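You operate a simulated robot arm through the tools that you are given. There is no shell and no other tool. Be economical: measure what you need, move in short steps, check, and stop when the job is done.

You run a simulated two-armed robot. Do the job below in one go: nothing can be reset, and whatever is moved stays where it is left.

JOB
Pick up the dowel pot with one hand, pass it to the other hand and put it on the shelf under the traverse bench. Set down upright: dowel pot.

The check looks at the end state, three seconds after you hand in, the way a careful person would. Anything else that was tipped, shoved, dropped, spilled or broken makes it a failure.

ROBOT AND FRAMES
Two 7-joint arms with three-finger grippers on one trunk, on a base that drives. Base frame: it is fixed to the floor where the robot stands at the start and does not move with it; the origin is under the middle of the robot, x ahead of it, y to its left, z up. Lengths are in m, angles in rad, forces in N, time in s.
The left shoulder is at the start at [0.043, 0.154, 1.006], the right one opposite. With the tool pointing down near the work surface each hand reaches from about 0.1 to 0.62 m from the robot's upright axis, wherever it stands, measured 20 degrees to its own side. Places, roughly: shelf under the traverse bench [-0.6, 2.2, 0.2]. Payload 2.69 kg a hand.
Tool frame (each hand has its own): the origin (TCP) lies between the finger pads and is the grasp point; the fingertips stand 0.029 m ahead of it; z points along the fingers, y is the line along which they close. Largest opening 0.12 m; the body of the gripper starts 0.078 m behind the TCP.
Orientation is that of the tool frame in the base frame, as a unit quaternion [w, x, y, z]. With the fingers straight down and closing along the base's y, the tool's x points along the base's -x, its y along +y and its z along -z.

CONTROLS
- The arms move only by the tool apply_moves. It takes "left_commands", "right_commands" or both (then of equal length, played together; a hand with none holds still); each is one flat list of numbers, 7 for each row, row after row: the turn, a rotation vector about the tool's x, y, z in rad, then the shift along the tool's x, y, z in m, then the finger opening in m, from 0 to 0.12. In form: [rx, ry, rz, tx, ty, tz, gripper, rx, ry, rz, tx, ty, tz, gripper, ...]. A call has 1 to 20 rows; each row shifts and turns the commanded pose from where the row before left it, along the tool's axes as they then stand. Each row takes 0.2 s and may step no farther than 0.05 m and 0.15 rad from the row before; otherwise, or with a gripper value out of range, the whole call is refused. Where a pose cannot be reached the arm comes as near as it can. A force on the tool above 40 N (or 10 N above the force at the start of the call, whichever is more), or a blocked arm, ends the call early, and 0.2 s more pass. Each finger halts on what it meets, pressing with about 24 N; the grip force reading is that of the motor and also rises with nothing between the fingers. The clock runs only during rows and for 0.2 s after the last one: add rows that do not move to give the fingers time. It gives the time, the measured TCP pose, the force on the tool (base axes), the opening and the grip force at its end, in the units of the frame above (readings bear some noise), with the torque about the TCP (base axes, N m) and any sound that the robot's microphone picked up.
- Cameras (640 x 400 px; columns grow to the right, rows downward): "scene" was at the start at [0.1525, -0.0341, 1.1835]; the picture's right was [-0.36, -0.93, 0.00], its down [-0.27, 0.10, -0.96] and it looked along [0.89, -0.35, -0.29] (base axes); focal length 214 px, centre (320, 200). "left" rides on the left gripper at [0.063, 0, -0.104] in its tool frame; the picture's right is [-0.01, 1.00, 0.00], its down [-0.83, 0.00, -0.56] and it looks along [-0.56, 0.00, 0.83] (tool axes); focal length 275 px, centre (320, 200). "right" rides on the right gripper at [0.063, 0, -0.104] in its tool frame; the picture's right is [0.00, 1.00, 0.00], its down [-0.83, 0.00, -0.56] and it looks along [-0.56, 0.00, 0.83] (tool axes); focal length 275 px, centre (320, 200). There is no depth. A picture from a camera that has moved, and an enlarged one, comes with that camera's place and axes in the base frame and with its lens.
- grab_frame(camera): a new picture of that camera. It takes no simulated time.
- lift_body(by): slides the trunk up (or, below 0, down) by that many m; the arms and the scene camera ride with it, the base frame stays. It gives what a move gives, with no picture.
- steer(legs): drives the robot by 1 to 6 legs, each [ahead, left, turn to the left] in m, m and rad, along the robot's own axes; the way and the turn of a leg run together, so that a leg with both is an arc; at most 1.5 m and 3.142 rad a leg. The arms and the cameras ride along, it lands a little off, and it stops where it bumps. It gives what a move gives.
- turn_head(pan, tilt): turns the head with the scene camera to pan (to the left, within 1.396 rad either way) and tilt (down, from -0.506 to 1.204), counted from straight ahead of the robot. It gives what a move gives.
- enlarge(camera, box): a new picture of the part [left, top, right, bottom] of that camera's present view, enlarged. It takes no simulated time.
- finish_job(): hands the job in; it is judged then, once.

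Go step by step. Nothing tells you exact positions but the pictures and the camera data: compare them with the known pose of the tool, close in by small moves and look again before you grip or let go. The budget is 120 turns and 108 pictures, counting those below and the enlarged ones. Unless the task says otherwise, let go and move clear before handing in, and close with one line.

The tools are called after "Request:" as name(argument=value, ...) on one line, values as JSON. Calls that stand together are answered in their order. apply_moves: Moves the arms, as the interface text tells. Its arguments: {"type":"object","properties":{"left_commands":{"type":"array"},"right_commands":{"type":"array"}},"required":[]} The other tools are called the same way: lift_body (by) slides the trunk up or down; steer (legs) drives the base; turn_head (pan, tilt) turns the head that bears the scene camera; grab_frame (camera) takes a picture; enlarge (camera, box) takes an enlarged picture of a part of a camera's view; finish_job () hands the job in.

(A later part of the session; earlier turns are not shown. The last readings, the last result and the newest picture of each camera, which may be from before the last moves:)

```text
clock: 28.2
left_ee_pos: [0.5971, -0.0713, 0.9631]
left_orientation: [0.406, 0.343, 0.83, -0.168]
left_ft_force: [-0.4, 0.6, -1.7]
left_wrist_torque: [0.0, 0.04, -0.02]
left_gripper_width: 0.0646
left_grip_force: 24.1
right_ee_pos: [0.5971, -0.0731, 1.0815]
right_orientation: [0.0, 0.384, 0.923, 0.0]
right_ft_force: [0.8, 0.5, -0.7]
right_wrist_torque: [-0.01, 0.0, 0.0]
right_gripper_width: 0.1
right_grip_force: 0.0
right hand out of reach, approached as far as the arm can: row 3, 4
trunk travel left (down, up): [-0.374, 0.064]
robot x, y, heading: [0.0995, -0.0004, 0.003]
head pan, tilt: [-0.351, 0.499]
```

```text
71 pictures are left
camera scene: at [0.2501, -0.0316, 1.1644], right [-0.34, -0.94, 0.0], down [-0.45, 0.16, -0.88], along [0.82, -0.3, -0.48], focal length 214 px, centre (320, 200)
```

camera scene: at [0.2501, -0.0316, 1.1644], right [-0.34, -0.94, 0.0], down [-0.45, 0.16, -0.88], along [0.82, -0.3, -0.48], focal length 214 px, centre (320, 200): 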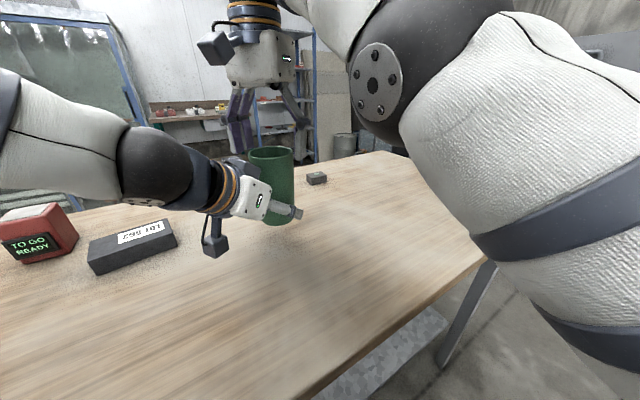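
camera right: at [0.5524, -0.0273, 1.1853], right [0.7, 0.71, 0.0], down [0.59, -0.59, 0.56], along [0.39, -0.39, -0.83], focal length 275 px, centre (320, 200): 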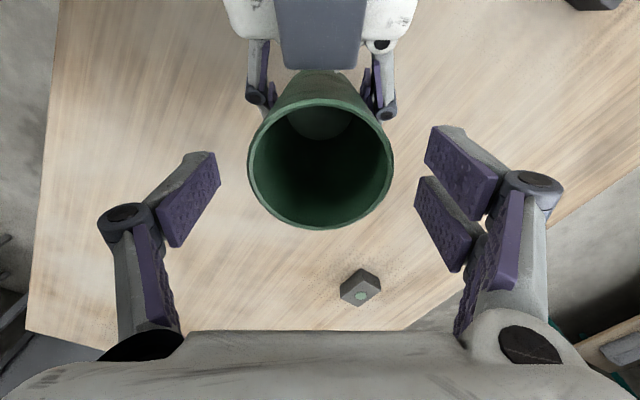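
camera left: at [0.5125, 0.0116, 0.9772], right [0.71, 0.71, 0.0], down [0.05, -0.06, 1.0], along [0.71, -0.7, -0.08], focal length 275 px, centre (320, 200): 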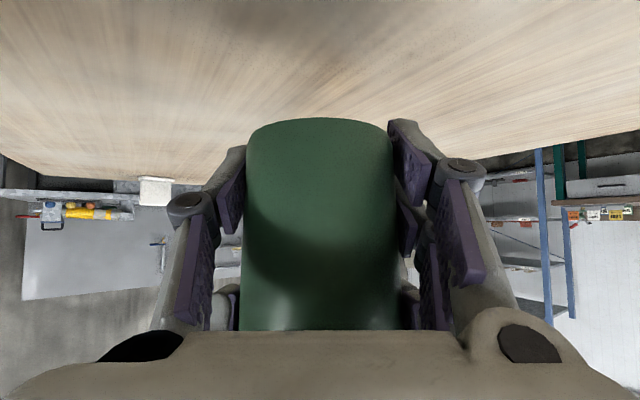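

The right hand is at its upward limit, with its fingertips about 6 mm below the rim. I'll lower the left hand 2.5 cm (the pot still clears the table), then slide the right hand away to the right.

Request:
apply_moves(left_commands=[0, 0, 0, 0.0098, 0, 0.0077, 0.05, 0, 0, 0, 0.0098, 0, 0.0077, 0.05, 0, 0, 0, 0, 0, 0, 0.05])

Request:
apply_moves(right_commands=[0, 0, 0, -0.017, -0.0254, 0, 0.1, 0, 0, 0, -0.017, -0.0254, 0, 0.1, 0, 0, 0, -0.017, -0.0254, 0, 0.1, 0, 0, 0, -0.017, -0.0254, 0, 0.1, 0, 0, 0, -0.017, -0.0254, 0, 0.1, 0, 0, 0, 0, 0, 0, 0.1])

Request:
grab_frame(camera="scene")

Request:
grab_frame(camera="left")

```text
clock: 29.0
left_ee_pos: [0.5967, -0.0727, 0.9373]
left_orientation: [0.405, 0.344, 0.83, -0.168]
left_ft_force: [0.8, 0.0, -0.6]
left_wrist_torque: [-0.01, 0.01, 0.01]
left_gripper_width: 0.0646
left_grip_force: 23.8
right_ee_pos: [0.5969, -0.0732, 1.0821]
right_orientation: [0.0, 0.382, 0.924, 0.0]
right_ft_force: [0.3, -0.2, 1.0]
right_wrist_torque: [0.01, -0.03, -0.01]
right_gripper_width: 0.1
right_grip_force: 0.1
trunk travel left (down, up): [-0.374, 0.064]
robot x, y, heading: [0.1028, -0.0004, -0.0]
head pan, tilt: [-0.351, 0.499]
```

```text
clock: 30.4
left_ee_pos: [0.5995, -0.0715, 0.9378]
left_orientation: [0.405, 0.343, 0.831, -0.166]
left_ft_force: [-0.4, 0.1, -1.1]
left_wrist_torque: [-0.02, 0.0, 0.01]
left_gripper_width: 0.0645
left_grip_force: 24.0
right_ee_pos: [0.5691, -0.2222, 1.0826]
right_orientation: [0.001, 0.383, 0.924, 0.0]
right_ft_force: [-0.2, 0.5, -0.1]
right_wrist_torque: [-0.01, 0.0, 0.02]
right_gripper_width: 0.1002
right_grip_force: 0.0
trunk travel left (down, up): [-0.374, 0.064]
robot x, y, heading: [0.0999, -0.0032, -0.0]
head pan, tilt: [-0.351, 0.499]
```

```text
70 pictures are left
camera scene: at [0.2502, -0.0312, 1.1644], right [-0.34, -0.94, 0.0], down [-0.45, 0.16, -0.88], along [0.82, -0.3, -0.48], focal length 214 px, centre (320, 200)
```

scene: 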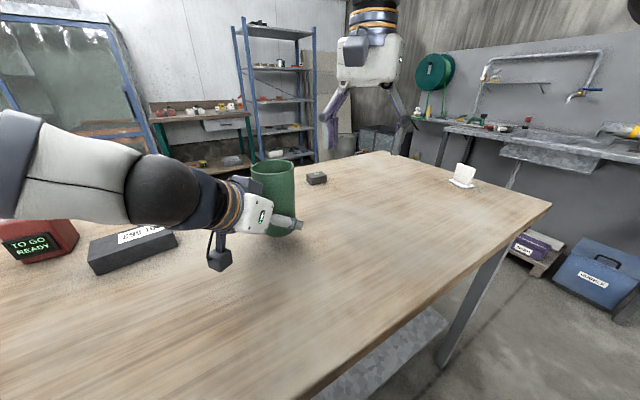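

```text
69 pictures are left
camera left: at [0.5124, 0.0129, 0.9521], right [0.71, 0.71, 0.0], down [0.05, -0.05, 1.0], along [0.7, -0.71, -0.07], focal length 275 px, centre (320, 200)
```

left: 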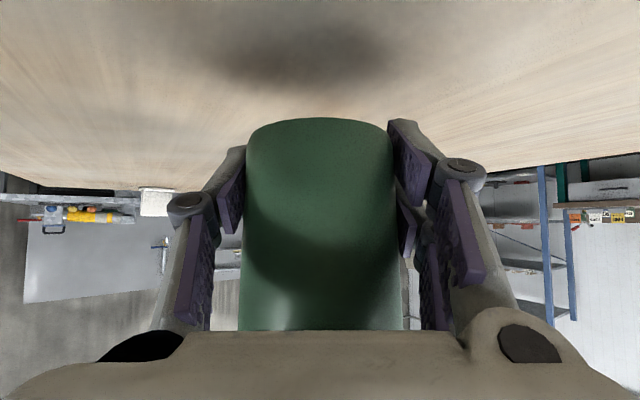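

The handover is done and the left hand holds the pot upright. I'll raise it 10 cm, tuck the right hand back, then back the robot away from the table.

Request:
apply_moves(left_commands=[0, 0, 0, -0.0157, 0, -0.0124, 0.05, 0, 0, 0, -0.0157, 0, -0.0124, 0.05, 0, 0, 0, -0.0157, 0, -0.0124, 0.05, 0, 0, 0, -0.0157, 0, -0.0124, 0.05, 0, 0, 0, -0.0157, 0, -0.0124, 0.05, 0, 0, 0, 0, 0, 0, 0.05], right_commands=[0, 0, 0, 0.028, -0.028, 0, 0.1, 0, 0, 0, 0.028, -0.028, 0, 0.1, 0, 0, 0, 0.028, -0.028, 0, 0.1, 0, 0, 0, 0.028, -0.028, 0, 0.1, 0, 0, 0, 0.028, -0.028, 0, 0.1, 0, 0, 0, 0, 0, 0, 0.1])

Request:
grab_frame(camera="scene")

```text
clock: 31.8
left_ee_pos: [0.5977, -0.0699, 1.0366]
left_orientation: [0.405, 0.344, 0.83, -0.168]
left_ft_force: [0.1, -1.0, -1.0]
left_wrist_torque: [0.0, 0.0, 0.0]
left_gripper_width: 0.0647
left_grip_force: 23.7
right_ee_pos: [0.3695, -0.2217, 1.081]
right_orientation: [0.001, 0.383, 0.924, 0.001]
right_ft_force: [-0.1, -0.2, 0.0]
right_wrist_torque: [0.02, -0.01, 0.04]
right_gripper_width: 0.1
right_grip_force: 0.0
trunk travel left (down, up): [-0.374, 0.064]
robot x, y, heading: [0.0968, 0.0003, -0.0]
head pan, tilt: [-0.351, 0.499]
```

```text
68 pictures are left
camera scene: at [0.2505, -0.0315, 1.1643], right [-0.34, -0.94, 0.0], down [-0.45, 0.16, -0.88], along [0.82, -0.3, -0.48], focal length 214 px, centre (320, 200)
```

scene: 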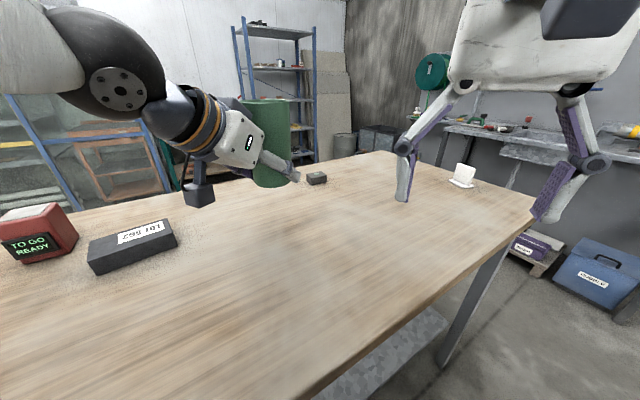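

Everything is clear of the table items. I'll back up 0.3 m and look left toward the benches.

Request:
steer(legs=[[-0.3, 0, 0]])

Request:
turn_head(pan=1.39, tilt=0.35)

Request:
grab_frame(camera="scene")

```text
clock: 33.9
left_ee_pos: [0.299, -0.0711, 1.0361]
left_orientation: [0.405, 0.344, 0.831, -0.168]
left_ft_force: [-0.6, -0.8, -0.6]
left_wrist_torque: [0.0, -0.03, 0.01]
left_gripper_width: 0.0643
left_grip_force: 23.9
right_ee_pos: [0.0714, -0.2229, 1.0814]
right_orientation: [0.0, 0.384, 0.923, 0.001]
right_ft_force: [-0.9, 0.3, -0.2]
right_wrist_torque: [0.03, -0.03, 0.0]
right_gripper_width: 0.1002
right_grip_force: 0.0
trunk travel left (down, up): [-0.374, 0.064]
robot x, y, heading: [-0.1995, 0.0023, -0.001]
head pan, tilt: [-0.351, 0.499]
```

```text
clock: 35.6
left_ee_pos: [0.2989, -0.0723, 1.0364]
left_orientation: [0.405, 0.344, 0.83, -0.168]
left_ft_force: [-0.1, 0.8, -1.3]
left_wrist_torque: [0.01, 0.0, 0.06]
left_gripper_width: 0.0647
left_grip_force: 24.0
right_ee_pos: [0.0715, -0.2227, 1.081]
right_orientation: [0.001, 0.383, 0.924, -0.001]
right_ft_force: [0.4, -0.8, 0.0]
right_wrist_torque: [-0.01, -0.03, 0.0]
right_gripper_width: 0.1001
right_grip_force: 0.0
trunk travel left (down, up): [-0.374, 0.064]
robot x, y, heading: [-0.2005, -0.0028, 0.001]
head pan, tilt: [1.389, 0.351]
```

```text
67 pictures are left
camera scene: at [-0.1165, 0.0911, 1.178], right [0.98, -0.18, 0.0], down [-0.06, -0.34, -0.94], along [0.17, 0.92, -0.34], focal length 214 px, centre (320, 200)
```

scene: 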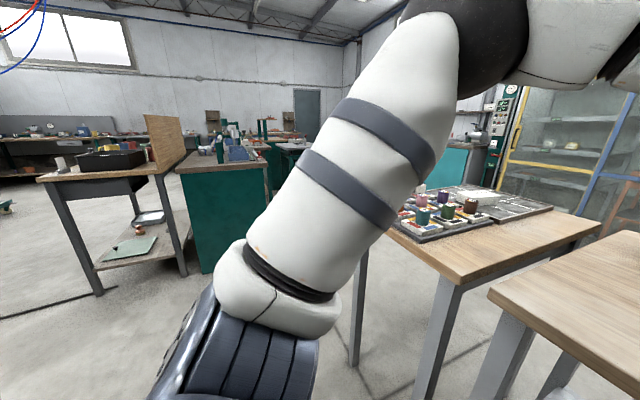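

The candidates are the wooden bench, with an open shelf, and the teal-ended bench beside it. I'll turn left in place to face them and look for labels.

Request:
turn_head(pan=0.3, tilt=0.35)

Request:
steer(legs=[[0, 0, 1.57]])

Request:
grab_frame(camera="scene")

```text
clock: 37.0
left_ee_pos: [0.2995, -0.0702, 1.0375]
left_orientation: [0.405, 0.344, 0.83, -0.168]
left_ft_force: [-0.2, -1.4, -1.5]
left_wrist_torque: [0.0, -0.01, 0.01]
left_gripper_width: 0.0646
left_grip_force: 24.3
right_ee_pos: [0.0716, -0.2221, 1.0814]
right_orientation: [-0.001, 0.384, 0.923, 0.0]
right_ft_force: [-0.2, 0.6, 0.1]
right_wrist_torque: [0.0, 0.04, -0.04]
right_gripper_width: 0.0998
right_grip_force: 0.0
trunk travel left (down, up): [-0.374, 0.064]
robot x, y, heading: [-0.1964, 0.0003, 0.0]
head pan, tilt: [0.3, 0.351]
```

```text
clock: 41.2
left_ee_pos: [-0.1327, 0.4991, 1.0375]
left_orientation: [0.404, -0.348, 0.829, 0.17]
left_ft_force: [-0.1, 0.0, -1.3]
left_wrist_torque: [0.0, 0.0, 0.0]
left_gripper_width: 0.0644
left_grip_force: 24.0
right_ee_pos: [0.0215, 0.2719, 1.0819]
right_orientation: [0.0, -0.386, 0.922, 0.0]
right_ft_force: [-0.9, -0.2, 0.8]
right_wrist_torque: [0.05, -0.02, -0.01]
right_gripper_width: 0.1
right_grip_force: 0.1
trunk travel left (down, up): [-0.374, 0.064]
robot x, y, heading: [-0.2001, -0.0009, 1.58]
head pan, tilt: [0.3, 0.351]
```

```text
66 pictures are left
camera scene: at [-0.227, 0.1529, 1.178], right [0.95, 0.3, 0.0], down [0.1, -0.33, -0.94], along [-0.29, 0.89, -0.34], focal length 214 px, centre (320, 200)
```

scene: 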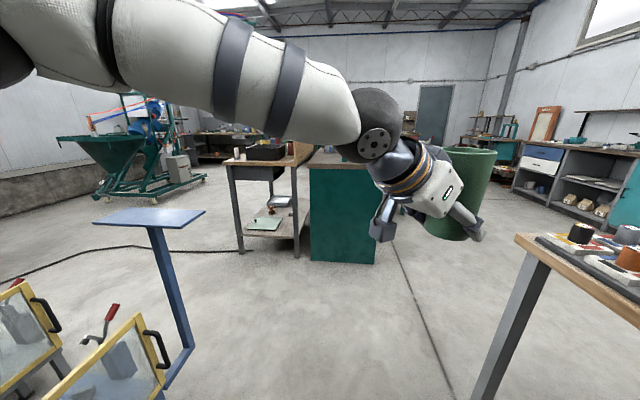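

Now I can see the space better. There's a blue stand and yellow frames to my left, and the benches are ahead, so I'll enlarge them.

Request:
enlarge(camera="scene", box=[210, 120, 410, 270])

```text
2.67 times, centred on (310, 195) of scene
camera zoom: at [-0.227, 0.1529, 1.178], right [0.95, 0.3, 0.0], down [0.1, -0.33, -0.94], along [-0.29, 0.89, -0.34], focal length 572 px, centre (347, 213)
```

zoom: 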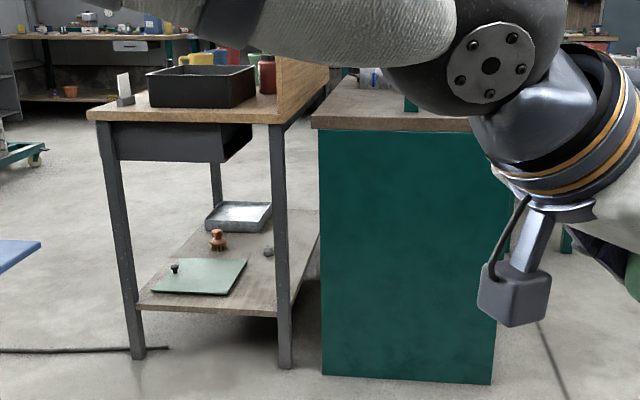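

The teal-ended bench runs from about y 1.73 to 2.7, centred near (-0.64, 2.2), which matches the given location, so that is the traverse bench. Its end is closed, so I expect the opening on its right (+x) long side. I'll drive ahead, clear of the table on my right, and look that way.

Request:
steer(legs=[[0.6, 0.2, 0]])

Request:
turn_head(pan=-0.7, tilt=0.35)

Request:
grab_frame(camera="scene")

```text
clock: 44.7
left_ee_pos: [-0.3374, 1.0978, 1.0364]
left_orientation: [0.404, -0.348, 0.829, 0.169]
left_ft_force: [0.8, 0.4, -1.7]
left_wrist_torque: [-0.04, -0.02, -0.01]
left_gripper_width: 0.0642
left_grip_force: 23.9
right_ee_pos: [-0.1829, 0.8724, 1.0807]
right_orientation: [0.0, -0.388, 0.922, 0.0]
right_ft_force: [0.7, 1.0, 0.1]
right_wrist_torque: [-0.02, -0.01, 0.01]
right_gripper_width: 0.1002
right_grip_force: 0.0
trunk travel left (down, up): [-0.374, 0.064]
robot x, y, heading: [-0.4003, 0.6009, 1.584]
head pan, tilt: [0.3, 0.351]
```

```text
clock: 46.0
left_ee_pos: [-0.3383, 1.0984, 1.0378]
left_orientation: [0.405, -0.347, 0.829, 0.169]
left_ft_force: [-0.2, -0.7, -1.2]
left_wrist_torque: [0.03, 0.0, 0.01]
left_gripper_width: 0.064
left_grip_force: 24.0
right_ee_pos: [-0.1837, 0.8707, 1.0813]
right_orientation: [0.0, -0.388, 0.922, 0.0]
right_ft_force: [0.1, -0.5, 0.3]
right_wrist_torque: [-0.01, 0.03, 0.0]
right_gripper_width: 0.0998
right_grip_force: 0.1
trunk travel left (down, up): [-0.374, 0.064]
robot x, y, heading: [-0.4077, 0.5974, 1.576]
head pan, tilt: [-0.7, 0.351]
```

```text
64 pictures are left
camera scene: at [-0.3442, 0.7358, 1.178], right [0.77, -0.64, 0.0], down [-0.22, -0.27, -0.94], along [0.6, 0.73, -0.34], focal length 214 px, centre (320, 200)
```

scene: 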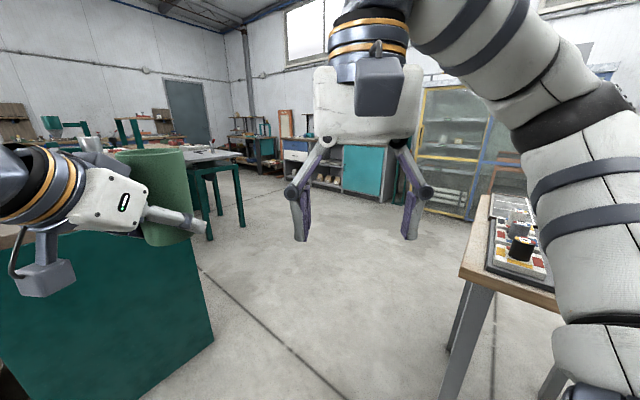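

The floor to the right of the teal bench is open. I'll advance, turn 45° right, pass between the table corner and the bench corner, then stop and look.

Request:
steer(legs=[[0.3, 0, 0], [0, 0, -0.785], [0.65, 0, 0]])

Request:
turn_head(pan=0.9, tilt=0.35)

Request:
grab_frame(camera="scene")

```text
clock: 53.3
left_ee_pos: [0.4409, 1.675, 1.0368]
left_orientation: [0.438, -0.009, 0.899, 0.005]
left_ft_force: [0.3, -0.4, -0.8]
left_wrist_torque: [-0.02, -0.03, 0.02]
left_gripper_width: 0.0639
left_grip_force: 23.7
right_ee_pos: [0.3916, 1.406, 1.0806]
right_orientation: [0.0, -0.008, 1.0, 0.0]
right_ft_force: [0.1, 0.8, 0.2]
right_wrist_torque: [-0.03, -0.04, -0.01]
right_gripper_width: 0.1002
right_grip_force: 0.1
trunk travel left (down, up): [-0.374, 0.064]
robot x, y, heading: [0.0431, 1.3674, 0.804]
head pan, tilt: [-0.7, 0.351]
```

```text
clock: 55.0
left_ee_pos: [0.4418, 1.6746, 1.0353]
left_orientation: [0.438, -0.01, 0.899, 0.005]
left_ft_force: [0.3, -0.4, -0.5]
left_wrist_torque: [-0.02, 0.03, 0.03]
left_gripper_width: 0.0641
left_grip_force: 24.2
right_ee_pos: [0.3899, 1.4066, 1.0809]
right_orientation: [0.0, -0.009, 1.0, 0.0]
right_ft_force: [0.0, -0.2, -0.3]
right_wrist_torque: [-0.05, 0.0, -0.01]
right_gripper_width: 0.1
right_grip_force: 0.0
trunk travel left (down, up): [-0.374, 0.064]
robot x, y, heading: [0.0454, 1.367, 0.804]
head pan, tilt: [0.901, 0.351]
```

```text
63 pictures are left
camera scene: at [0.0768, 1.5048, 1.178], right [0.99, 0.13, 0.0], down [0.05, -0.34, -0.94], along [-0.12, 0.93, -0.34], focal length 214 px, centre (320, 200)
```

scene: 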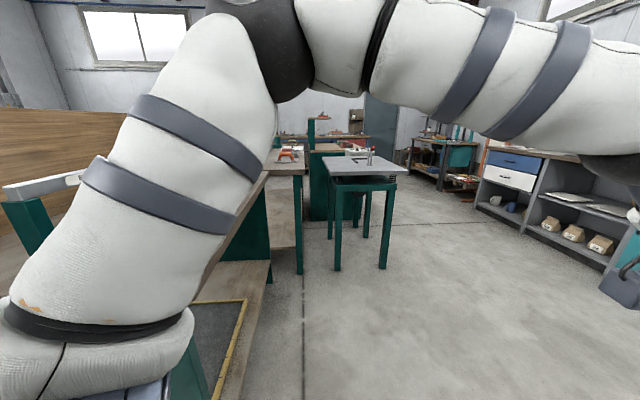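

The right side of the bench is open, with a visible lower shelf that has a yellow-edged tray near its front end. I'll continue around, turn to face it, and look.

Request:
steer(legs=[[0.6, 0, 0], [0, 0, 0.77], [0.4, 0, 0]])

Request:
turn_head(pan=1.39, tilt=0.45)

Request:
grab_frame(camera="scene")

```text
clock: 62.5
left_ee_pos: [0.5268, 2.707, 1.0373]
left_orientation: [0.404, -0.348, 0.829, 0.169]
left_ft_force: [-0.3, 0.7, -2.0]
left_wrist_torque: [0.0, -0.02, -0.02]
left_gripper_width: 0.0641
left_grip_force: 23.8
right_ee_pos: [0.6797, 2.479, 1.0802]
right_orientation: [0.0, -0.387, 0.922, 0.0]
right_ft_force: [0.1, -1.1, -1.2]
right_wrist_torque: [-0.01, 0.02, -0.01]
right_gripper_width: 0.1002
right_grip_force: 0.0
trunk travel left (down, up): [-0.374, 0.064]
robot x, y, heading: [0.4649, 2.2089, 1.579]
head pan, tilt: [0.901, 0.351]
```

```text
clock: 63.5
left_ee_pos: [0.5275, 2.7047, 1.0363]
left_orientation: [0.404, -0.348, 0.829, 0.17]
left_ft_force: [-0.3, -0.3, -1.3]
left_wrist_torque: [0.01, -0.02, 0.0]
left_gripper_width: 0.064
left_grip_force: 23.5
right_ee_pos: [0.6801, 2.479, 1.0814]
right_orientation: [-0.001, -0.387, 0.922, 0.0]
right_ft_force: [-0.7, -0.4, 0.3]
right_wrist_torque: [-0.01, -0.03, -0.01]
right_gripper_width: 0.0997
right_grip_force: 0.0
trunk travel left (down, up): [-0.374, 0.064]
robot x, y, heading: [0.4591, 2.205, 1.581]
head pan, tilt: [1.389, 0.45]
```

```text
62 pictures are left
camera scene: at [0.3707, 2.2864, 1.1688], right [0.17, 0.99, 0.0], down [0.43, -0.07, -0.9], along [-0.89, 0.15, -0.44], focal length 214 px, centre (320, 200)
```

scene: 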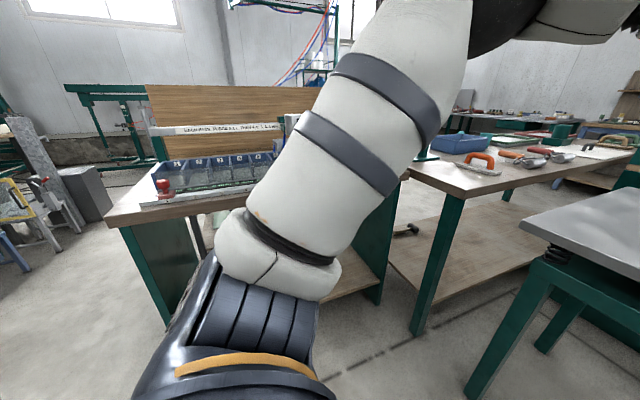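

There's a sign on this bench. I'll turn left to face it squarely and read it.

Request:
enlarge(camera="scene", box=[130, 80, 330, 220])

Request:
turn_head(pan=0.3, tilt=0.5)

Request:
steer(legs=[[0, 0, 1.55]])

Request:
grab_frame(camera="scene")

```text
2.86 times, centred on (230, 150) of scene
camera zoom: at [0.3707, 2.2864, 1.1688], right [0.17, 0.99, 0.0], down [0.43, -0.07, -0.9], along [-0.89, 0.15, -0.44], focal length 613 px, centre (577, 343)
```

zoom: 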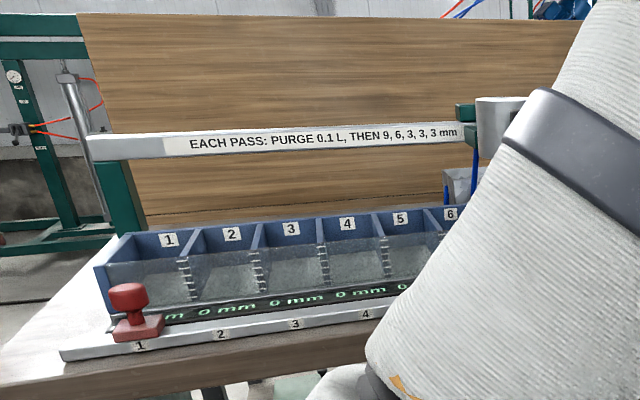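

```text
clock: 64.8
left_ee_pos: [0.5272, 2.7043, 1.0372]
left_orientation: [0.404, -0.348, 0.828, 0.17]
left_ft_force: [0.7, -0.4, -1.4]
left_wrist_torque: [-0.01, 0.04, 0.0]
left_gripper_width: 0.0644
left_grip_force: 24.1
right_ee_pos: [0.6806, 2.4786, 1.0812]
right_orientation: [0.0, -0.386, 0.922, 0.001]
right_ft_force: [-0.8, 1.1, 0.1]
right_wrist_torque: [0.01, 0.03, 0.04]
right_gripper_width: 0.1002
right_grip_force: 0.1
trunk travel left (down, up): [-0.374, 0.064]
robot x, y, heading: [0.4601, 2.2082, 1.579]
head pan, tilt: [0.3, 0.499]
```

```text
clock: 69.0
left_ee_pos: [-0.0342, 2.2875, 1.0363]
left_orientation: [-0.172, 0.827, -0.351, -0.404]
left_ft_force: [0.0, -0.3, -1.6]
left_wrist_torque: [0.03, 0.01, -0.02]
left_gripper_width: 0.0642
left_grip_force: 24.2
right_ee_pos: [0.1965, 2.4339, 1.0807]
right_orientation: [0.0, 0.92, -0.391, -0.001]
right_ft_force: [-0.5, 0.3, -0.4]
right_wrist_torque: [0.02, 0.01, 0.02]
right_gripper_width: 0.1002
right_grip_force: 0.1
trunk travel left (down, up): [-0.374, 0.064]
robot x, y, heading: [0.4636, 2.2039, 3.123]
head pan, tilt: [0.3, 0.499]
```

```text
60 pictures are left
camera scene: at [0.3098, 2.182, 1.1644], right [-0.28, 0.96, 0.0], down [0.46, 0.13, -0.88], along [-0.84, -0.24, -0.48], focal length 214 px, centre (320, 200)
```

scene: 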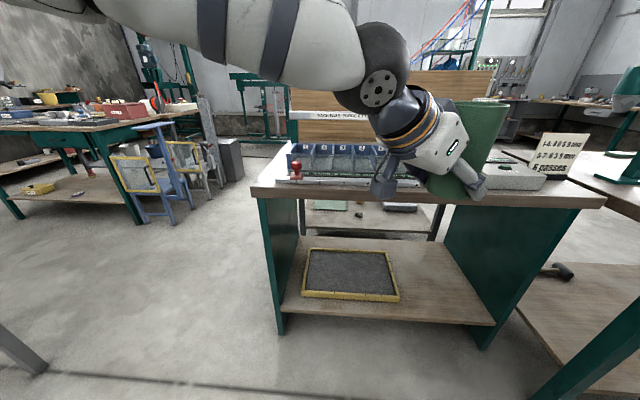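

This is the traverse bench, with its carriage rail and numbered bins on top. Its lower shelf is at z about 0.19 with bare wood to the right of the yellow-edged mat, so I'll aim for about (-0.56, 2.55). First I'll swing the left hand to point straight ahead in front of the left shoulder.

Request:
apply_moves(left_commands=[0, 0, 0, 0.0175, 0.0283, -0.0222, 0.05, 0, 0, 0, 0.0175, 0.0283, -0.0222, 0.05, 0, 0, 0, 0.0175, 0.0283, -0.0222, 0.05, 0, 0, 0, 0.0175, 0.0283, -0.0222, 0.05, 0, 0, 0, 0.0175, 0.0283, -0.0222, 0.05, -0.1028, 0, -0.0812, 0, 0, 0, 0.05, -0.1028, 0, -0.0812, 0, 0, 0, 0.05, -0.1028, 0, -0.0812, 0, 0, 0, 0.05, -0.1028, 0, -0.0812, 0, 0, 0, 0.05, -0.1028, 0, -0.0812, 0, 0, 0, 0.05, -0.1028, 0, -0.0812, 0, 0, 0, 0.05, 0, 0, 0, 0, 0, 0, 0.05])

Request:
grab_frame(camera="scene")

Request:
grab_frame(camera="left")

```text
clock: 71.6
left_ee_pos: [-0.0379, 2.0872, 1.036]
left_orientation: [-0.006, 0.899, -0.007, -0.438]
left_ft_force: [-0.5, -0.5, -1.2]
left_wrist_torque: [0.03, -0.01, 0.02]
left_gripper_width: 0.0641
left_grip_force: 23.8
right_ee_pos: [0.1963, 2.4343, 1.0804]
right_orientation: [-0.001, 0.92, -0.392, 0.0]
right_ft_force: [-0.2, 0.1, 0.4]
right_wrist_torque: [0.0, 0.01, 0.02]
right_gripper_width: 0.1
right_grip_force: 0.0
trunk travel left (down, up): [-0.374, 0.064]
robot x, y, heading: [0.4606, 2.2027, 3.122]
head pan, tilt: [0.3, 0.499]
```

```text
59 pictures are left
camera scene: at [0.3098, 2.1818, 1.1643], right [-0.28, 0.96, 0.0], down [0.46, 0.13, -0.88], along [-0.84, -0.24, -0.48], focal length 214 px, centre (320, 200)
```

scene: 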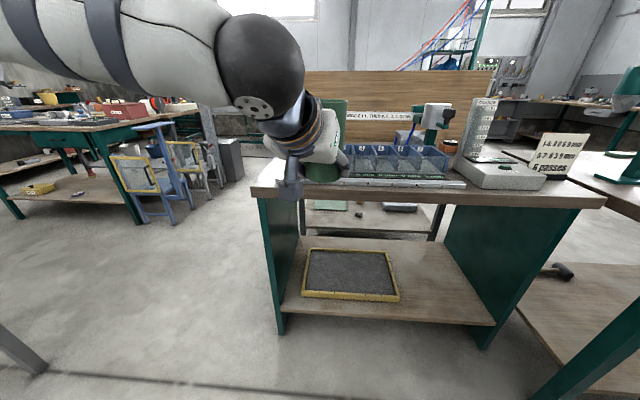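

```text
58 pictures are left
camera left: at [0.0825, 2.084, 1.0514], right [-0.02, -1.0, 0.0], down [-0.07, 0.0, 1.0], along [-1.0, 0.02, -0.07], focal length 275 px, centre (320, 200)
```

left: 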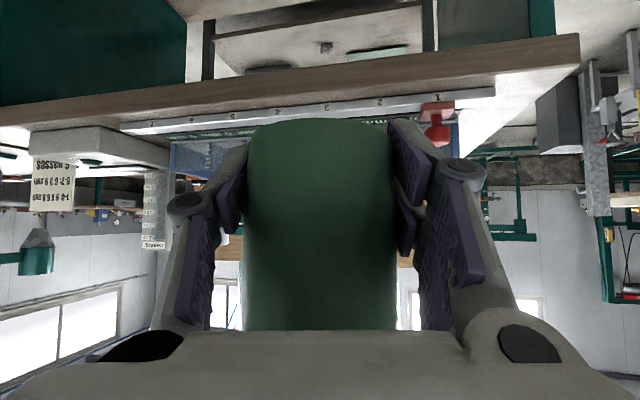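

The left hand now points straight ahead with the pot upright. A metal table stands on my right near y 3.0, so I'll approach with a heading of 2.9 to stay clear of it. I'll move to a staging point about 0.35 m short of the goal.

Request:
steer(legs=[[0, 0, -0.222], [0.184, -0.132, 0]])

Request:
turn_head(pan=-0.25, tilt=0.6)

Request:
grab_frame(camera="scene")

```text
clock: 74.1
left_ee_pos: [-0.2001, 2.371, 1.0366]
left_orientation: [-0.053, 0.893, -0.106, -0.434]
left_ft_force: [0.0, 0.3, -0.5]
left_wrist_torque: [0.01, 0.0, 0.01]
left_gripper_width: 0.064
left_grip_force: 23.9
right_ee_pos: [0.1034, 2.6576, 1.0804]
right_orientation: [0.0, 0.871, -0.491, 0.0]
right_ft_force: [-0.2, 0.5, -0.1]
right_wrist_torque: [-0.02, 0.01, 0.0]
right_gripper_width: 0.0999
right_grip_force: 0.1
trunk travel left (down, up): [-0.374, 0.064]
robot x, y, heading: [0.314, 2.3753, 2.909]
head pan, tilt: [0.3, 0.499]
```

```text
clock: 75.1
left_ee_pos: [-0.1999, 2.3697, 1.0365]
left_orientation: [-0.054, 0.893, -0.106, -0.434]
left_ft_force: [-0.3, -0.7, -2.2]
left_wrist_torque: [0.05, 0.02, 0.02]
left_gripper_width: 0.0642
left_grip_force: 24.0
right_ee_pos: [0.1026, 2.6574, 1.0815]
right_orientation: [-0.001, 0.872, -0.49, 0.0]
right_ft_force: [0.4, 0.0, 0.5]
right_wrist_torque: [0.01, 0.01, -0.01]
right_gripper_width: 0.1
right_grip_force: 0.1
trunk travel left (down, up): [-0.374, 0.064]
robot x, y, heading: [0.3166, 2.3791, 2.904]
head pan, tilt: [-0.25, 0.6]
```

```text
57 pictures are left
camera scene: at [0.1733, 2.4342, 1.1553], right [0.47, 0.88, 0.0], down [0.5, -0.26, -0.83], along [-0.73, 0.39, -0.56], focal length 214 px, centre (320, 200)
```

scene: 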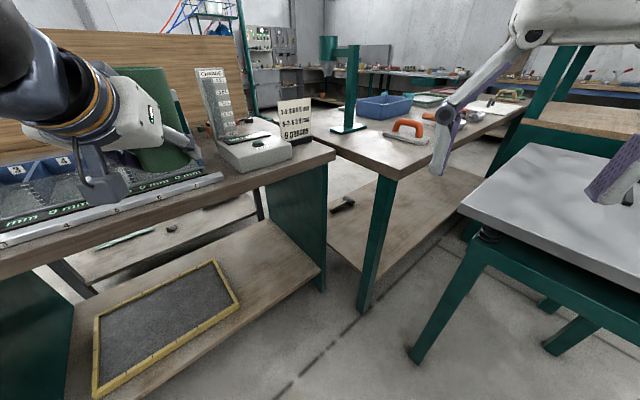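

The staging pose is good, with the pot clear of the bench edge and the right arm clear of the metal table. I'll lower the trunk fully.

Request:
lift_body(by=-0.37)

Request:
grab_frame(camera="scene")

Request:
grab_frame(camera="left")

```text
clock: 78.6
left_ee_pos: [-0.2006, 2.369, 0.6664]
left_orientation: [-0.052, 0.893, -0.105, -0.434]
left_ft_force: [-0.2, 0.7, -0.4]
left_wrist_torque: [-0.01, 0.02, -0.05]
left_gripper_width: 0.0641
left_grip_force: 23.8
right_ee_pos: [0.0126, 2.6789, 0.6203]
right_orientation: [-0.052, 0.855, -0.481, 0.186]
right_ft_force: [0.1, -0.1, -0.3]
right_wrist_torque: [0.02, 0.0, -0.01]
right_gripper_width: 0.0997
right_grip_force: 0.1
trunk travel left (down, up): [-0.004, 0.434]
robot x, y, heading: [0.3129, 2.3803, 2.905]
head pan, tilt: [-0.25, 0.6]
```

```text
56 pictures are left
camera scene: at [0.0578, 2.4623, 0.7667], right [0.47, 0.88, 0.0], down [0.5, -0.26, -0.83], along [-0.73, 0.39, -0.56], focal length 214 px, centre (320, 200)
```

scene: 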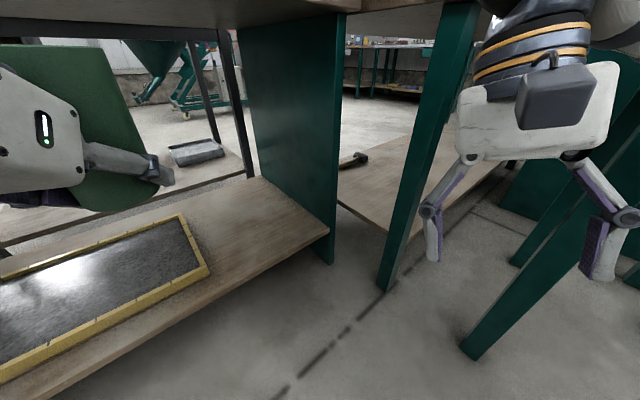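

```text
55 pictures are left
camera left: at [-0.0823, 2.3405, 0.6814], right [-0.24, -0.97, 0.0], down [-0.07, 0.02, 1.0], along [-0.97, 0.24, -0.07], focal length 275 px, centre (320, 200)
```

left: 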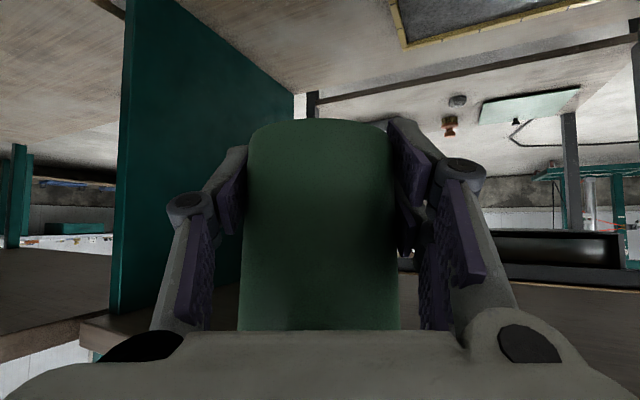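

Lowering also leaned the torso forward about 12 cm, but the left hand kept its pose and the pot is still upright. I'll lower the left arm in steps, in front of the bench.

Request:
apply_moves(left_commands=[0, 0, 0, 0.0236, 0, 0.0186, 0.05, 0, 0, 0, 0.0236, 0, 0.0186, 0.05, 0, 0, 0, 0.0236, 0, 0.0186, 0.05, 0, 0, 0, 0.0236, 0, 0.0186, 0.05, 0, 0, 0, 0.0236, 0, 0.0186, 0.05, 0, 0, 0, 0.0236, 0, 0.0186, 0.05, 0, 0, 0, 0, 0, 0, 0.05])

Request:
turn_head(pan=0.2, tilt=0.6)

Request:
grab_frame(camera="scene")

```text
clock: 80.2
left_ee_pos: [-0.2112, 2.378, 0.4865]
left_orientation: [-0.053, 0.893, -0.106, -0.435]
left_ft_force: [0.2, 0.3, -0.9]
left_wrist_torque: [-0.06, -0.01, 0.01]
left_gripper_width: 0.0644
left_grip_force: 24.2
left hand out of reach, approached as far as the arm can: row 4, 5
right_ee_pos: [0.0128, 2.6806, 0.621]
right_orientation: [-0.051, 0.855, -0.481, 0.186]
right_ft_force: [-0.3, -1.2, -0.6]
right_wrist_torque: [0.03, 0.0, 0.01]
right_gripper_width: 0.0999
right_grip_force: 0.2
trunk travel left (down, up): [-0.004, 0.434]
robot x, y, heading: [0.3081, 2.3795, 2.905]
head pan, tilt: [-0.25, 0.6]
```

```text
clock: 81.1
left_ee_pos: [-0.2127, 2.3786, 0.4878]
left_orientation: [-0.053, 0.893, -0.106, -0.434]
left_ft_force: [-0.6, 0.3, -1.1]
left_wrist_torque: [0.0, 0.01, 0.02]
left_gripper_width: 0.0643
left_grip_force: 24.0
right_ee_pos: [0.0126, 2.6783, 0.6215]
right_orientation: [-0.051, 0.855, -0.481, 0.187]
right_ft_force: [-0.8, 0.1, 1.0]
right_wrist_torque: [-0.01, -0.02, -0.02]
right_gripper_width: 0.1001
right_grip_force: 0.0
trunk travel left (down, up): [-0.004, 0.434]
robot x, y, heading: [0.3155, 2.3803, 2.904]
head pan, tilt: [0.201, 0.6]
```

```text
54 pictures are left
camera scene: at [0.0476, 2.4242, 0.7667], right [0.04, 1.0, 0.0], down [0.56, -0.02, -0.83], along [-0.82, 0.03, -0.56], focal length 214 px, centre (320, 200)
```

scene: 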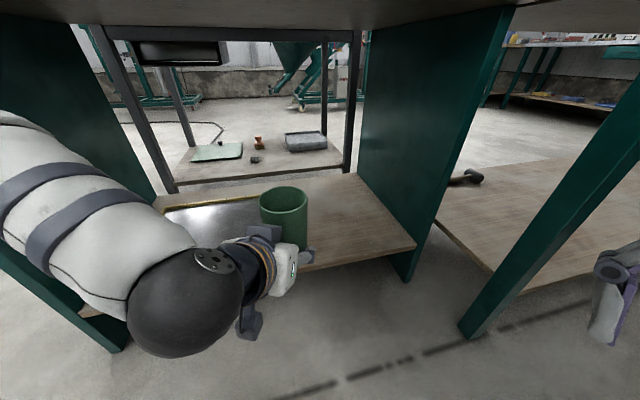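

The arm folds near its limit straight down, so I'll go forward and down together. The pot's bottom stays above shelf height.

Request:
apply_moves(left_commands=[0, 0, 0, 0.005, 0, 0.0422, 0.05, 0, 0, 0, 0.005, 0, 0.0422, 0.05, 0, 0, 0, 0.005, 0, 0.0422, 0.05, 0, 0, 0, 0.005, 0, 0.0422, 0.05, 0, 0, 0, 0, 0, 0, 0.05])

Request:
grab_frame(camera="scene")

Request:
grab_frame(camera="left")

```text
clock: 82.3
left_ee_pos: [-0.3277, 2.4066, 0.3668]
left_orientation: [-0.053, 0.893, -0.105, -0.435]
left_ft_force: [-1.2, 0.3, -1.2]
left_wrist_torque: [0.01, -0.01, 0.0]
left_gripper_width: 0.0643
left_grip_force: 23.8
right_ee_pos: [0.0133, 2.6791, 0.6215]
right_orientation: [-0.052, 0.855, -0.481, 0.187]
right_ft_force: [-0.6, -0.3, 0.7]
right_wrist_torque: [-0.02, -0.02, 0.0]
right_gripper_width: 0.0998
right_grip_force: 0.1
trunk travel left (down, up): [-0.004, 0.434]
robot x, y, heading: [0.3132, 2.3803, 2.904]
head pan, tilt: [0.201, 0.6]
```

```text
53 pictures are left
camera scene: at [0.0475, 2.4242, 0.7666], right [0.04, 1.0, 0.0], down [0.56, -0.02, -0.82], along [-0.82, 0.03, -0.57], focal length 214 px, centre (320, 200)
```

scene: 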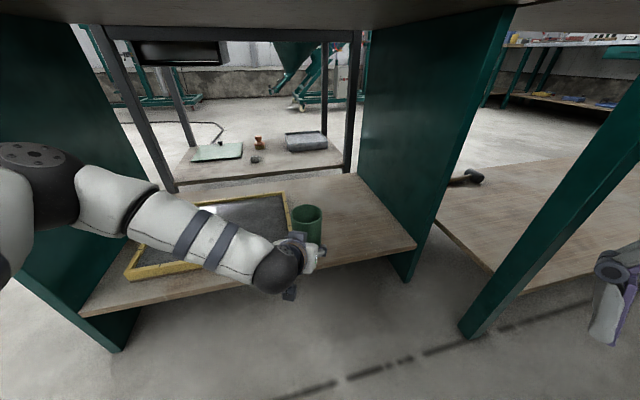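

```text
52 pictures are left
camera left: at [-0.2099, 2.3768, 0.3825], right [-0.24, -0.97, 0.0], down [-0.07, 0.02, 1.0], along [-0.97, 0.24, -0.08], focal length 275 px, centre (320, 200)
```

left: 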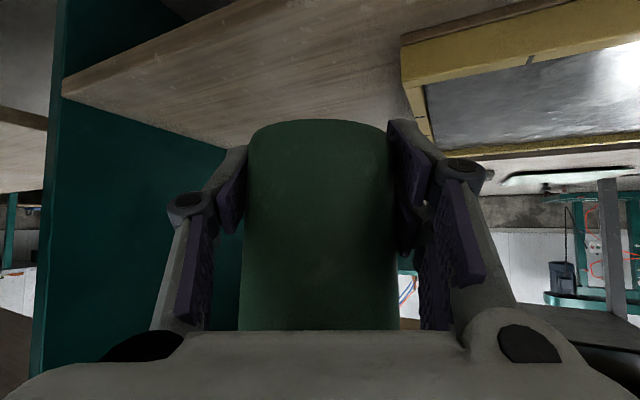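

The pot is just in front of the shelf edge, about 0.22 m short of the bare-wood spot to the right of the mat. I'll extend forward with a slight descent.

Request:
apply_moves(left_commands=[0, 0, 0, -0.0092, 0, 0.0278, 0.05, 0, 0, 0, -0.0092, 0, 0.0278, 0.05, 0, 0, 0, -0.0092, 0, 0.0278, 0.05, 0, 0, 0, -0.0092, 0, 0.0278, 0.05, 0, 0, 0, -0.0092, 0, 0.0278, 0.05, 0, 0, 0, 0, 0, 0, 0.05])

Request:
grab_frame(camera="scene")

Request:
grab_frame(camera="left")

```text
clock: 83.7
left_ee_pos: [-0.461, 2.4393, 0.3177]
left_orientation: [-0.054, 0.893, -0.105, -0.434]
left_ft_force: [0.1, -0.2, -1.4]
left_wrist_torque: [0.05, -0.05, 0.01]
left_gripper_width: 0.0643
left_grip_force: 23.7
right_ee_pos: [0.0118, 2.6791, 0.6216]
right_orientation: [-0.052, 0.855, -0.481, 0.186]
right_ft_force: [0.9, 0.2, 0.0]
right_wrist_torque: [-0.02, 0.03, -0.03]
right_gripper_width: 0.0997
right_grip_force: 0.2
trunk travel left (down, up): [-0.004, 0.434]
robot x, y, heading: [0.3156, 2.3764, 2.906]
head pan, tilt: [0.201, 0.6]
```

```text
51 pictures are left
camera scene: at [0.0475, 2.4242, 0.7666], right [0.04, 1.0, 0.0], down [0.56, -0.02, -0.82], along [-0.82, 0.03, -0.57], focal length 214 px, centre (320, 200)
```

scene: 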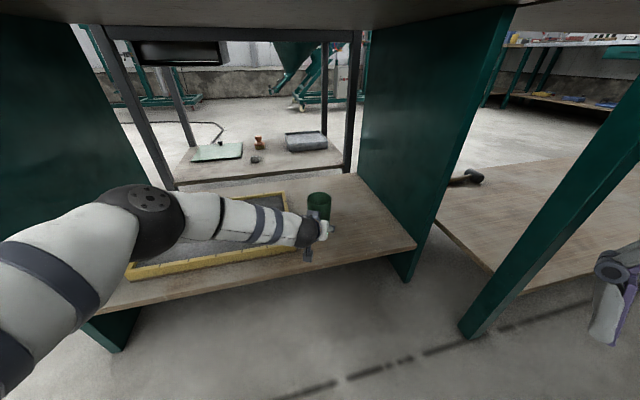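

```text
50 pictures are left
camera left: at [-0.3427, 2.4097, 0.3328], right [-0.24, -0.97, 0.0], down [-0.07, 0.02, 1.0], along [-0.97, 0.24, -0.08], focal length 275 px, centre (320, 200)
```

left: 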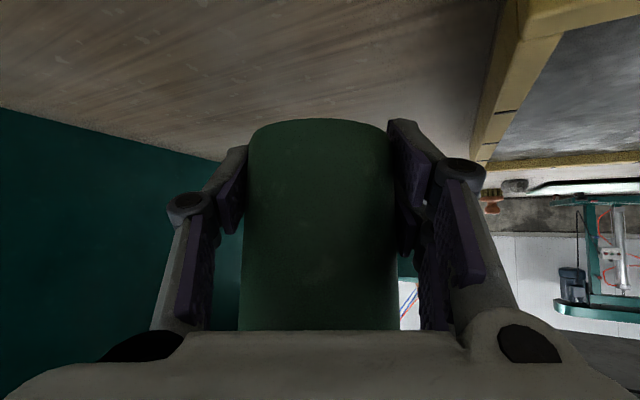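

The pot is over the shelf on the bare wood. I'll move 8.5 cm further in, 3 cm away from the mat, and lower to about 3.5 cm above the shelf.

Request:
apply_moves(left_commands=[0, 0, 0, -0.0056, -0.01, 0.0313, 0.05, 0, 0, 0, -0.0056, -0.01, 0.0313, 0.05, 0, 0, 0, -0.0056, -0.01, 0.0313, 0.05, 0, 0, 0, 0, 0, 0, 0.05])

Request:
enlarge(camera="scene", box=[240, 150, 440, 290])

Request:
grab_frame(camera="left")

```text
clock: 84.7
left_ee_pos: [-0.504, 2.4678, 0.2932]
left_orientation: [-0.055, 0.893, -0.106, -0.435]
left_ft_force: [-1.3, -0.5, -1.8]
left_wrist_torque: [0.0, 0.0, 0.03]
left_gripper_width: 0.0642
left_grip_force: 23.8
left hand out of reach, approached as far as the arm can: row 2, 3
right_ee_pos: [0.0134, 2.6785, 0.6203]
right_orientation: [-0.052, 0.855, -0.481, 0.186]
right_ft_force: [-0.3, -0.2, -0.4]
right_wrist_torque: [0.02, 0.02, -0.05]
right_gripper_width: 0.0999
right_grip_force: 0.1
trunk travel left (down, up): [-0.004, 0.434]
robot x, y, heading: [0.3163, 2.3796, 2.906]
head pan, tilt: [0.201, 0.6]
```

```text
2.86 times, centred on (340, 220) of scene
camera zoom: at [0.0476, 2.4242, 0.7666], right [0.04, 1.0, 0.0], down [0.56, -0.02, -0.82], along [-0.82, 0.03, -0.57], focal length 613 px, centre (263, 143)
```

zoom: 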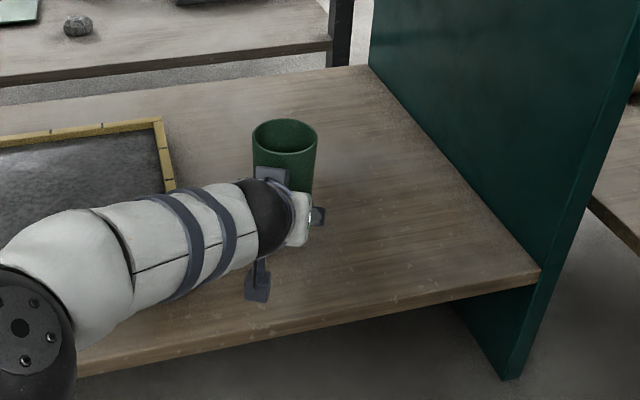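

```text
48 pictures are left
camera left: at [-0.3843, 2.4371, 0.3082], right [-0.24, -0.97, 0.0], down [-0.07, 0.02, 1.0], along [-0.97, 0.24, -0.07], focal length 275 px, centre (320, 200)
```

left: 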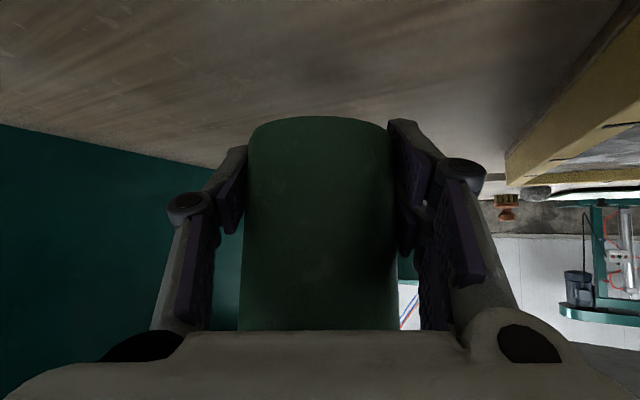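

The arm is at its reach limit with the pot about 9 cm inside the shelf edge and 5 cm above it. I'll drive 6 cm ahead to put it deeper and ease the arm.

Request:
steer(legs=[[0.06, 0, 0]])

Request:
grab_frame(camera="scene")

```text
clock: 85.7
left_ee_pos: [-0.56, 2.481, 0.2925]
left_orientation: [-0.054, 0.893, -0.105, -0.434]
left_ft_force: [-0.8, 0.6, -1.1]
left_wrist_torque: [0.03, 0.01, 0.02]
left_gripper_width: 0.0639
left_grip_force: 24.0
right_ee_pos: [-0.045, 2.6929, 0.6211]
right_orientation: [-0.051, 0.855, -0.481, 0.186]
right_ft_force: [-0.2, -0.5, 0.7]
right_wrist_torque: [-0.04, 0.02, -0.01]
right_gripper_width: 0.0998
right_grip_force: 0.0
trunk travel left (down, up): [-0.004, 0.434]
robot x, y, heading: [0.2559, 2.3928, 2.905]
head pan, tilt: [0.201, 0.6]
```

```text
47 pictures are left
camera scene: at [-0.0103, 2.4381, 0.7667], right [0.04, 1.0, 0.0], down [0.56, -0.02, -0.83], along [-0.82, 0.03, -0.56], focal length 214 px, centre (320, 200)
```

scene: 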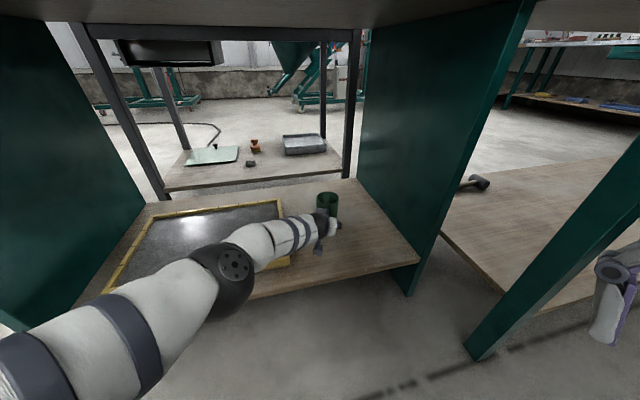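

The pot is now well inside, to the right of the mat. I'll lower it 4 cm gently.

Request:
apply_moves(left_commands=[0, 0, 0, 0.0118, 0, 0.0093, 0.05, 0, 0, 0, 0.0118, 0, 0.0093, 0.05, 0, 0, 0, 0.0079, 0, 0.0062, 0.05, 0, 0, 0, 0, 0, 0, 0.05])

Request:
enlarge(camera="scene", box=[260, 150, 420, 270])

Request:
grab_frame(camera="left")

```text
clock: 86.7
left_ee_pos: [-0.5537, 2.4726, 0.2706]
left_orientation: [-0.053, 0.893, -0.105, -0.434]
left_ft_force: [0.2, -0.3, -0.9]
left_wrist_torque: [-0.01, 0.02, 0.0]
left_gripper_width: 0.064
left_grip_force: 24.1
left hand out of reach, approached as far as the arm can: row 1, 2, 3
right_ee_pos: [-0.0455, 2.6931, 0.621]
right_orientation: [-0.051, 0.856, -0.48, 0.186]
right_ft_force: [0.5, 0.1, 0.2]
right_wrist_torque: [0.0, 0.0, 0.02]
right_gripper_width: 0.0998
right_grip_force: 0.0
trunk travel left (down, up): [-0.004, 0.434]
robot x, y, heading: [0.252, 2.3905, 2.904]
head pan, tilt: [0.201, 0.6]
```

```text
3.33 times, centred on (340, 210) of scene
camera zoom: at [-0.0103, 2.4382, 0.7666], right [0.04, 1.0, 0.0], down [0.56, -0.02, -0.83], along [-0.82, 0.03, -0.57], focal length 715 px, centre (253, 167)
```

zoom: 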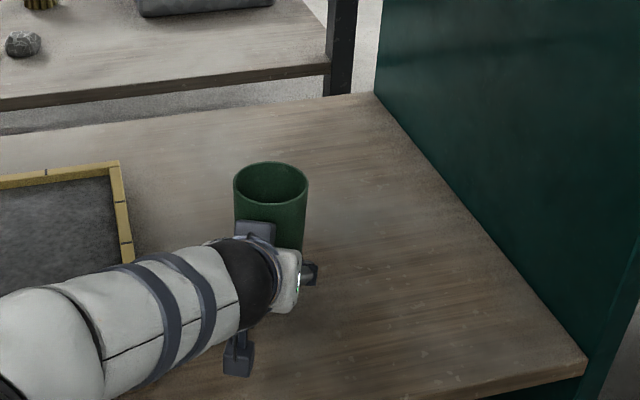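

```text
45 pictures are left
camera left: at [-0.4362, 2.4435, 0.2851], right [-0.24, -0.97, 0.0], down [-0.07, 0.02, 1.0], along [-0.97, 0.24, -0.07], focal length 275 px, centre (320, 200)
```

left: 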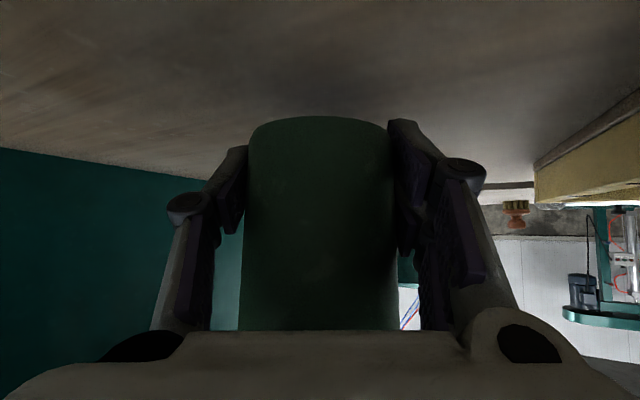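

The arm is fully stretched, so I need to be closer. I'll drive 9 cm ahead (clear shelf ahead of the pot), then pull the hand back while lowering.

Request:
steer(legs=[[0.09, 0, 0]])

Request:
apply_moves(left_commands=[0, 0, 0, 0.0124, 0, -0.0157, 0.05, 0, 0, 0, 0.0124, 0, -0.0157, 0.05, 0, 0, 0, 0.0124, 0, -0.0157, 0.05, 0, 0, 0, 0.0079, 0, 0.0062, 0.05, 0, 0, 0, 0, 0, 0, 0.05])

Request:
grab_frame(camera="left")

Request:
grab_frame(camera="scene")

```text
clock: 87.8
left_ee_pos: [-0.6411, 2.4946, 0.2706]
left_orientation: [-0.054, 0.893, -0.105, -0.435]
left_ft_force: [-0.8, -0.2, -2.2]
left_wrist_torque: [0.01, -0.01, 0.02]
left_gripper_width: 0.0641
left_grip_force: 23.8
right_ee_pos: [-0.1332, 2.7146, 0.6205]
right_orientation: [-0.051, 0.856, -0.481, 0.186]
right_ft_force: [0.1, -0.1, -0.6]
right_wrist_torque: [0.01, 0.0, -0.03]
right_gripper_width: 0.0999
right_grip_force: 0.1
trunk travel left (down, up): [-0.004, 0.434]
robot x, y, heading: [0.1674, 2.4138, 2.904]
head pan, tilt: [0.201, 0.6]
```

```text
clock: 89.0
left_ee_pos: [-0.5829, 2.4804, 0.2601]
left_orientation: [-0.054, 0.893, -0.105, -0.435]
left_ft_force: [0.0, -0.5, -1.1]
left_wrist_torque: [-0.02, -0.01, 0.02]
left_gripper_width: 0.0643
left_grip_force: 23.9
left hand out of reach, approached as far as the arm can: row 1
right_ee_pos: [-0.1322, 2.7156, 0.6199]
right_orientation: [-0.051, 0.855, -0.481, 0.187]
right_ft_force: [0.0, 0.5, 0.0]
right_wrist_torque: [0.01, -0.01, -0.01]
right_gripper_width: 0.1003
right_grip_force: 0.0
trunk travel left (down, up): [-0.004, 0.434]
robot x, y, heading: [0.1676, 2.4106, 2.909]
head pan, tilt: [0.201, 0.6]
```

```text
44 pictures are left
camera left: at [-0.4656, 2.4512, 0.2748], right [-0.24, -0.97, 0.0], down [-0.07, 0.02, 1.0], along [-0.97, 0.24, -0.07], focal length 275 px, centre (320, 200)
```

left: 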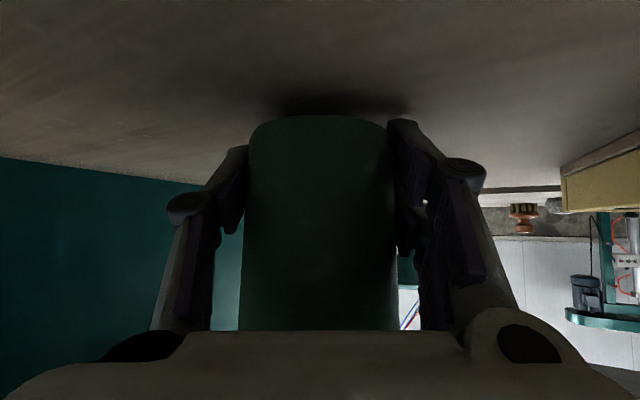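

```text
43 pictures are left
camera scene: at [-0.0982, 2.4596, 0.7666], right [0.04, 1.0, 0.0], down [0.56, -0.02, -0.82], along [-0.82, 0.03, -0.57], focal length 214 px, centre (320, 200)
```

scene: 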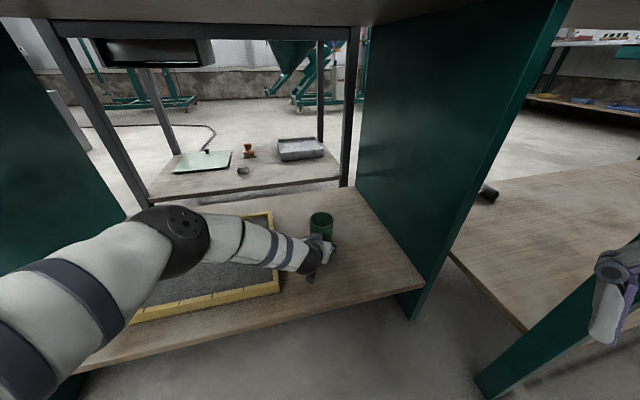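

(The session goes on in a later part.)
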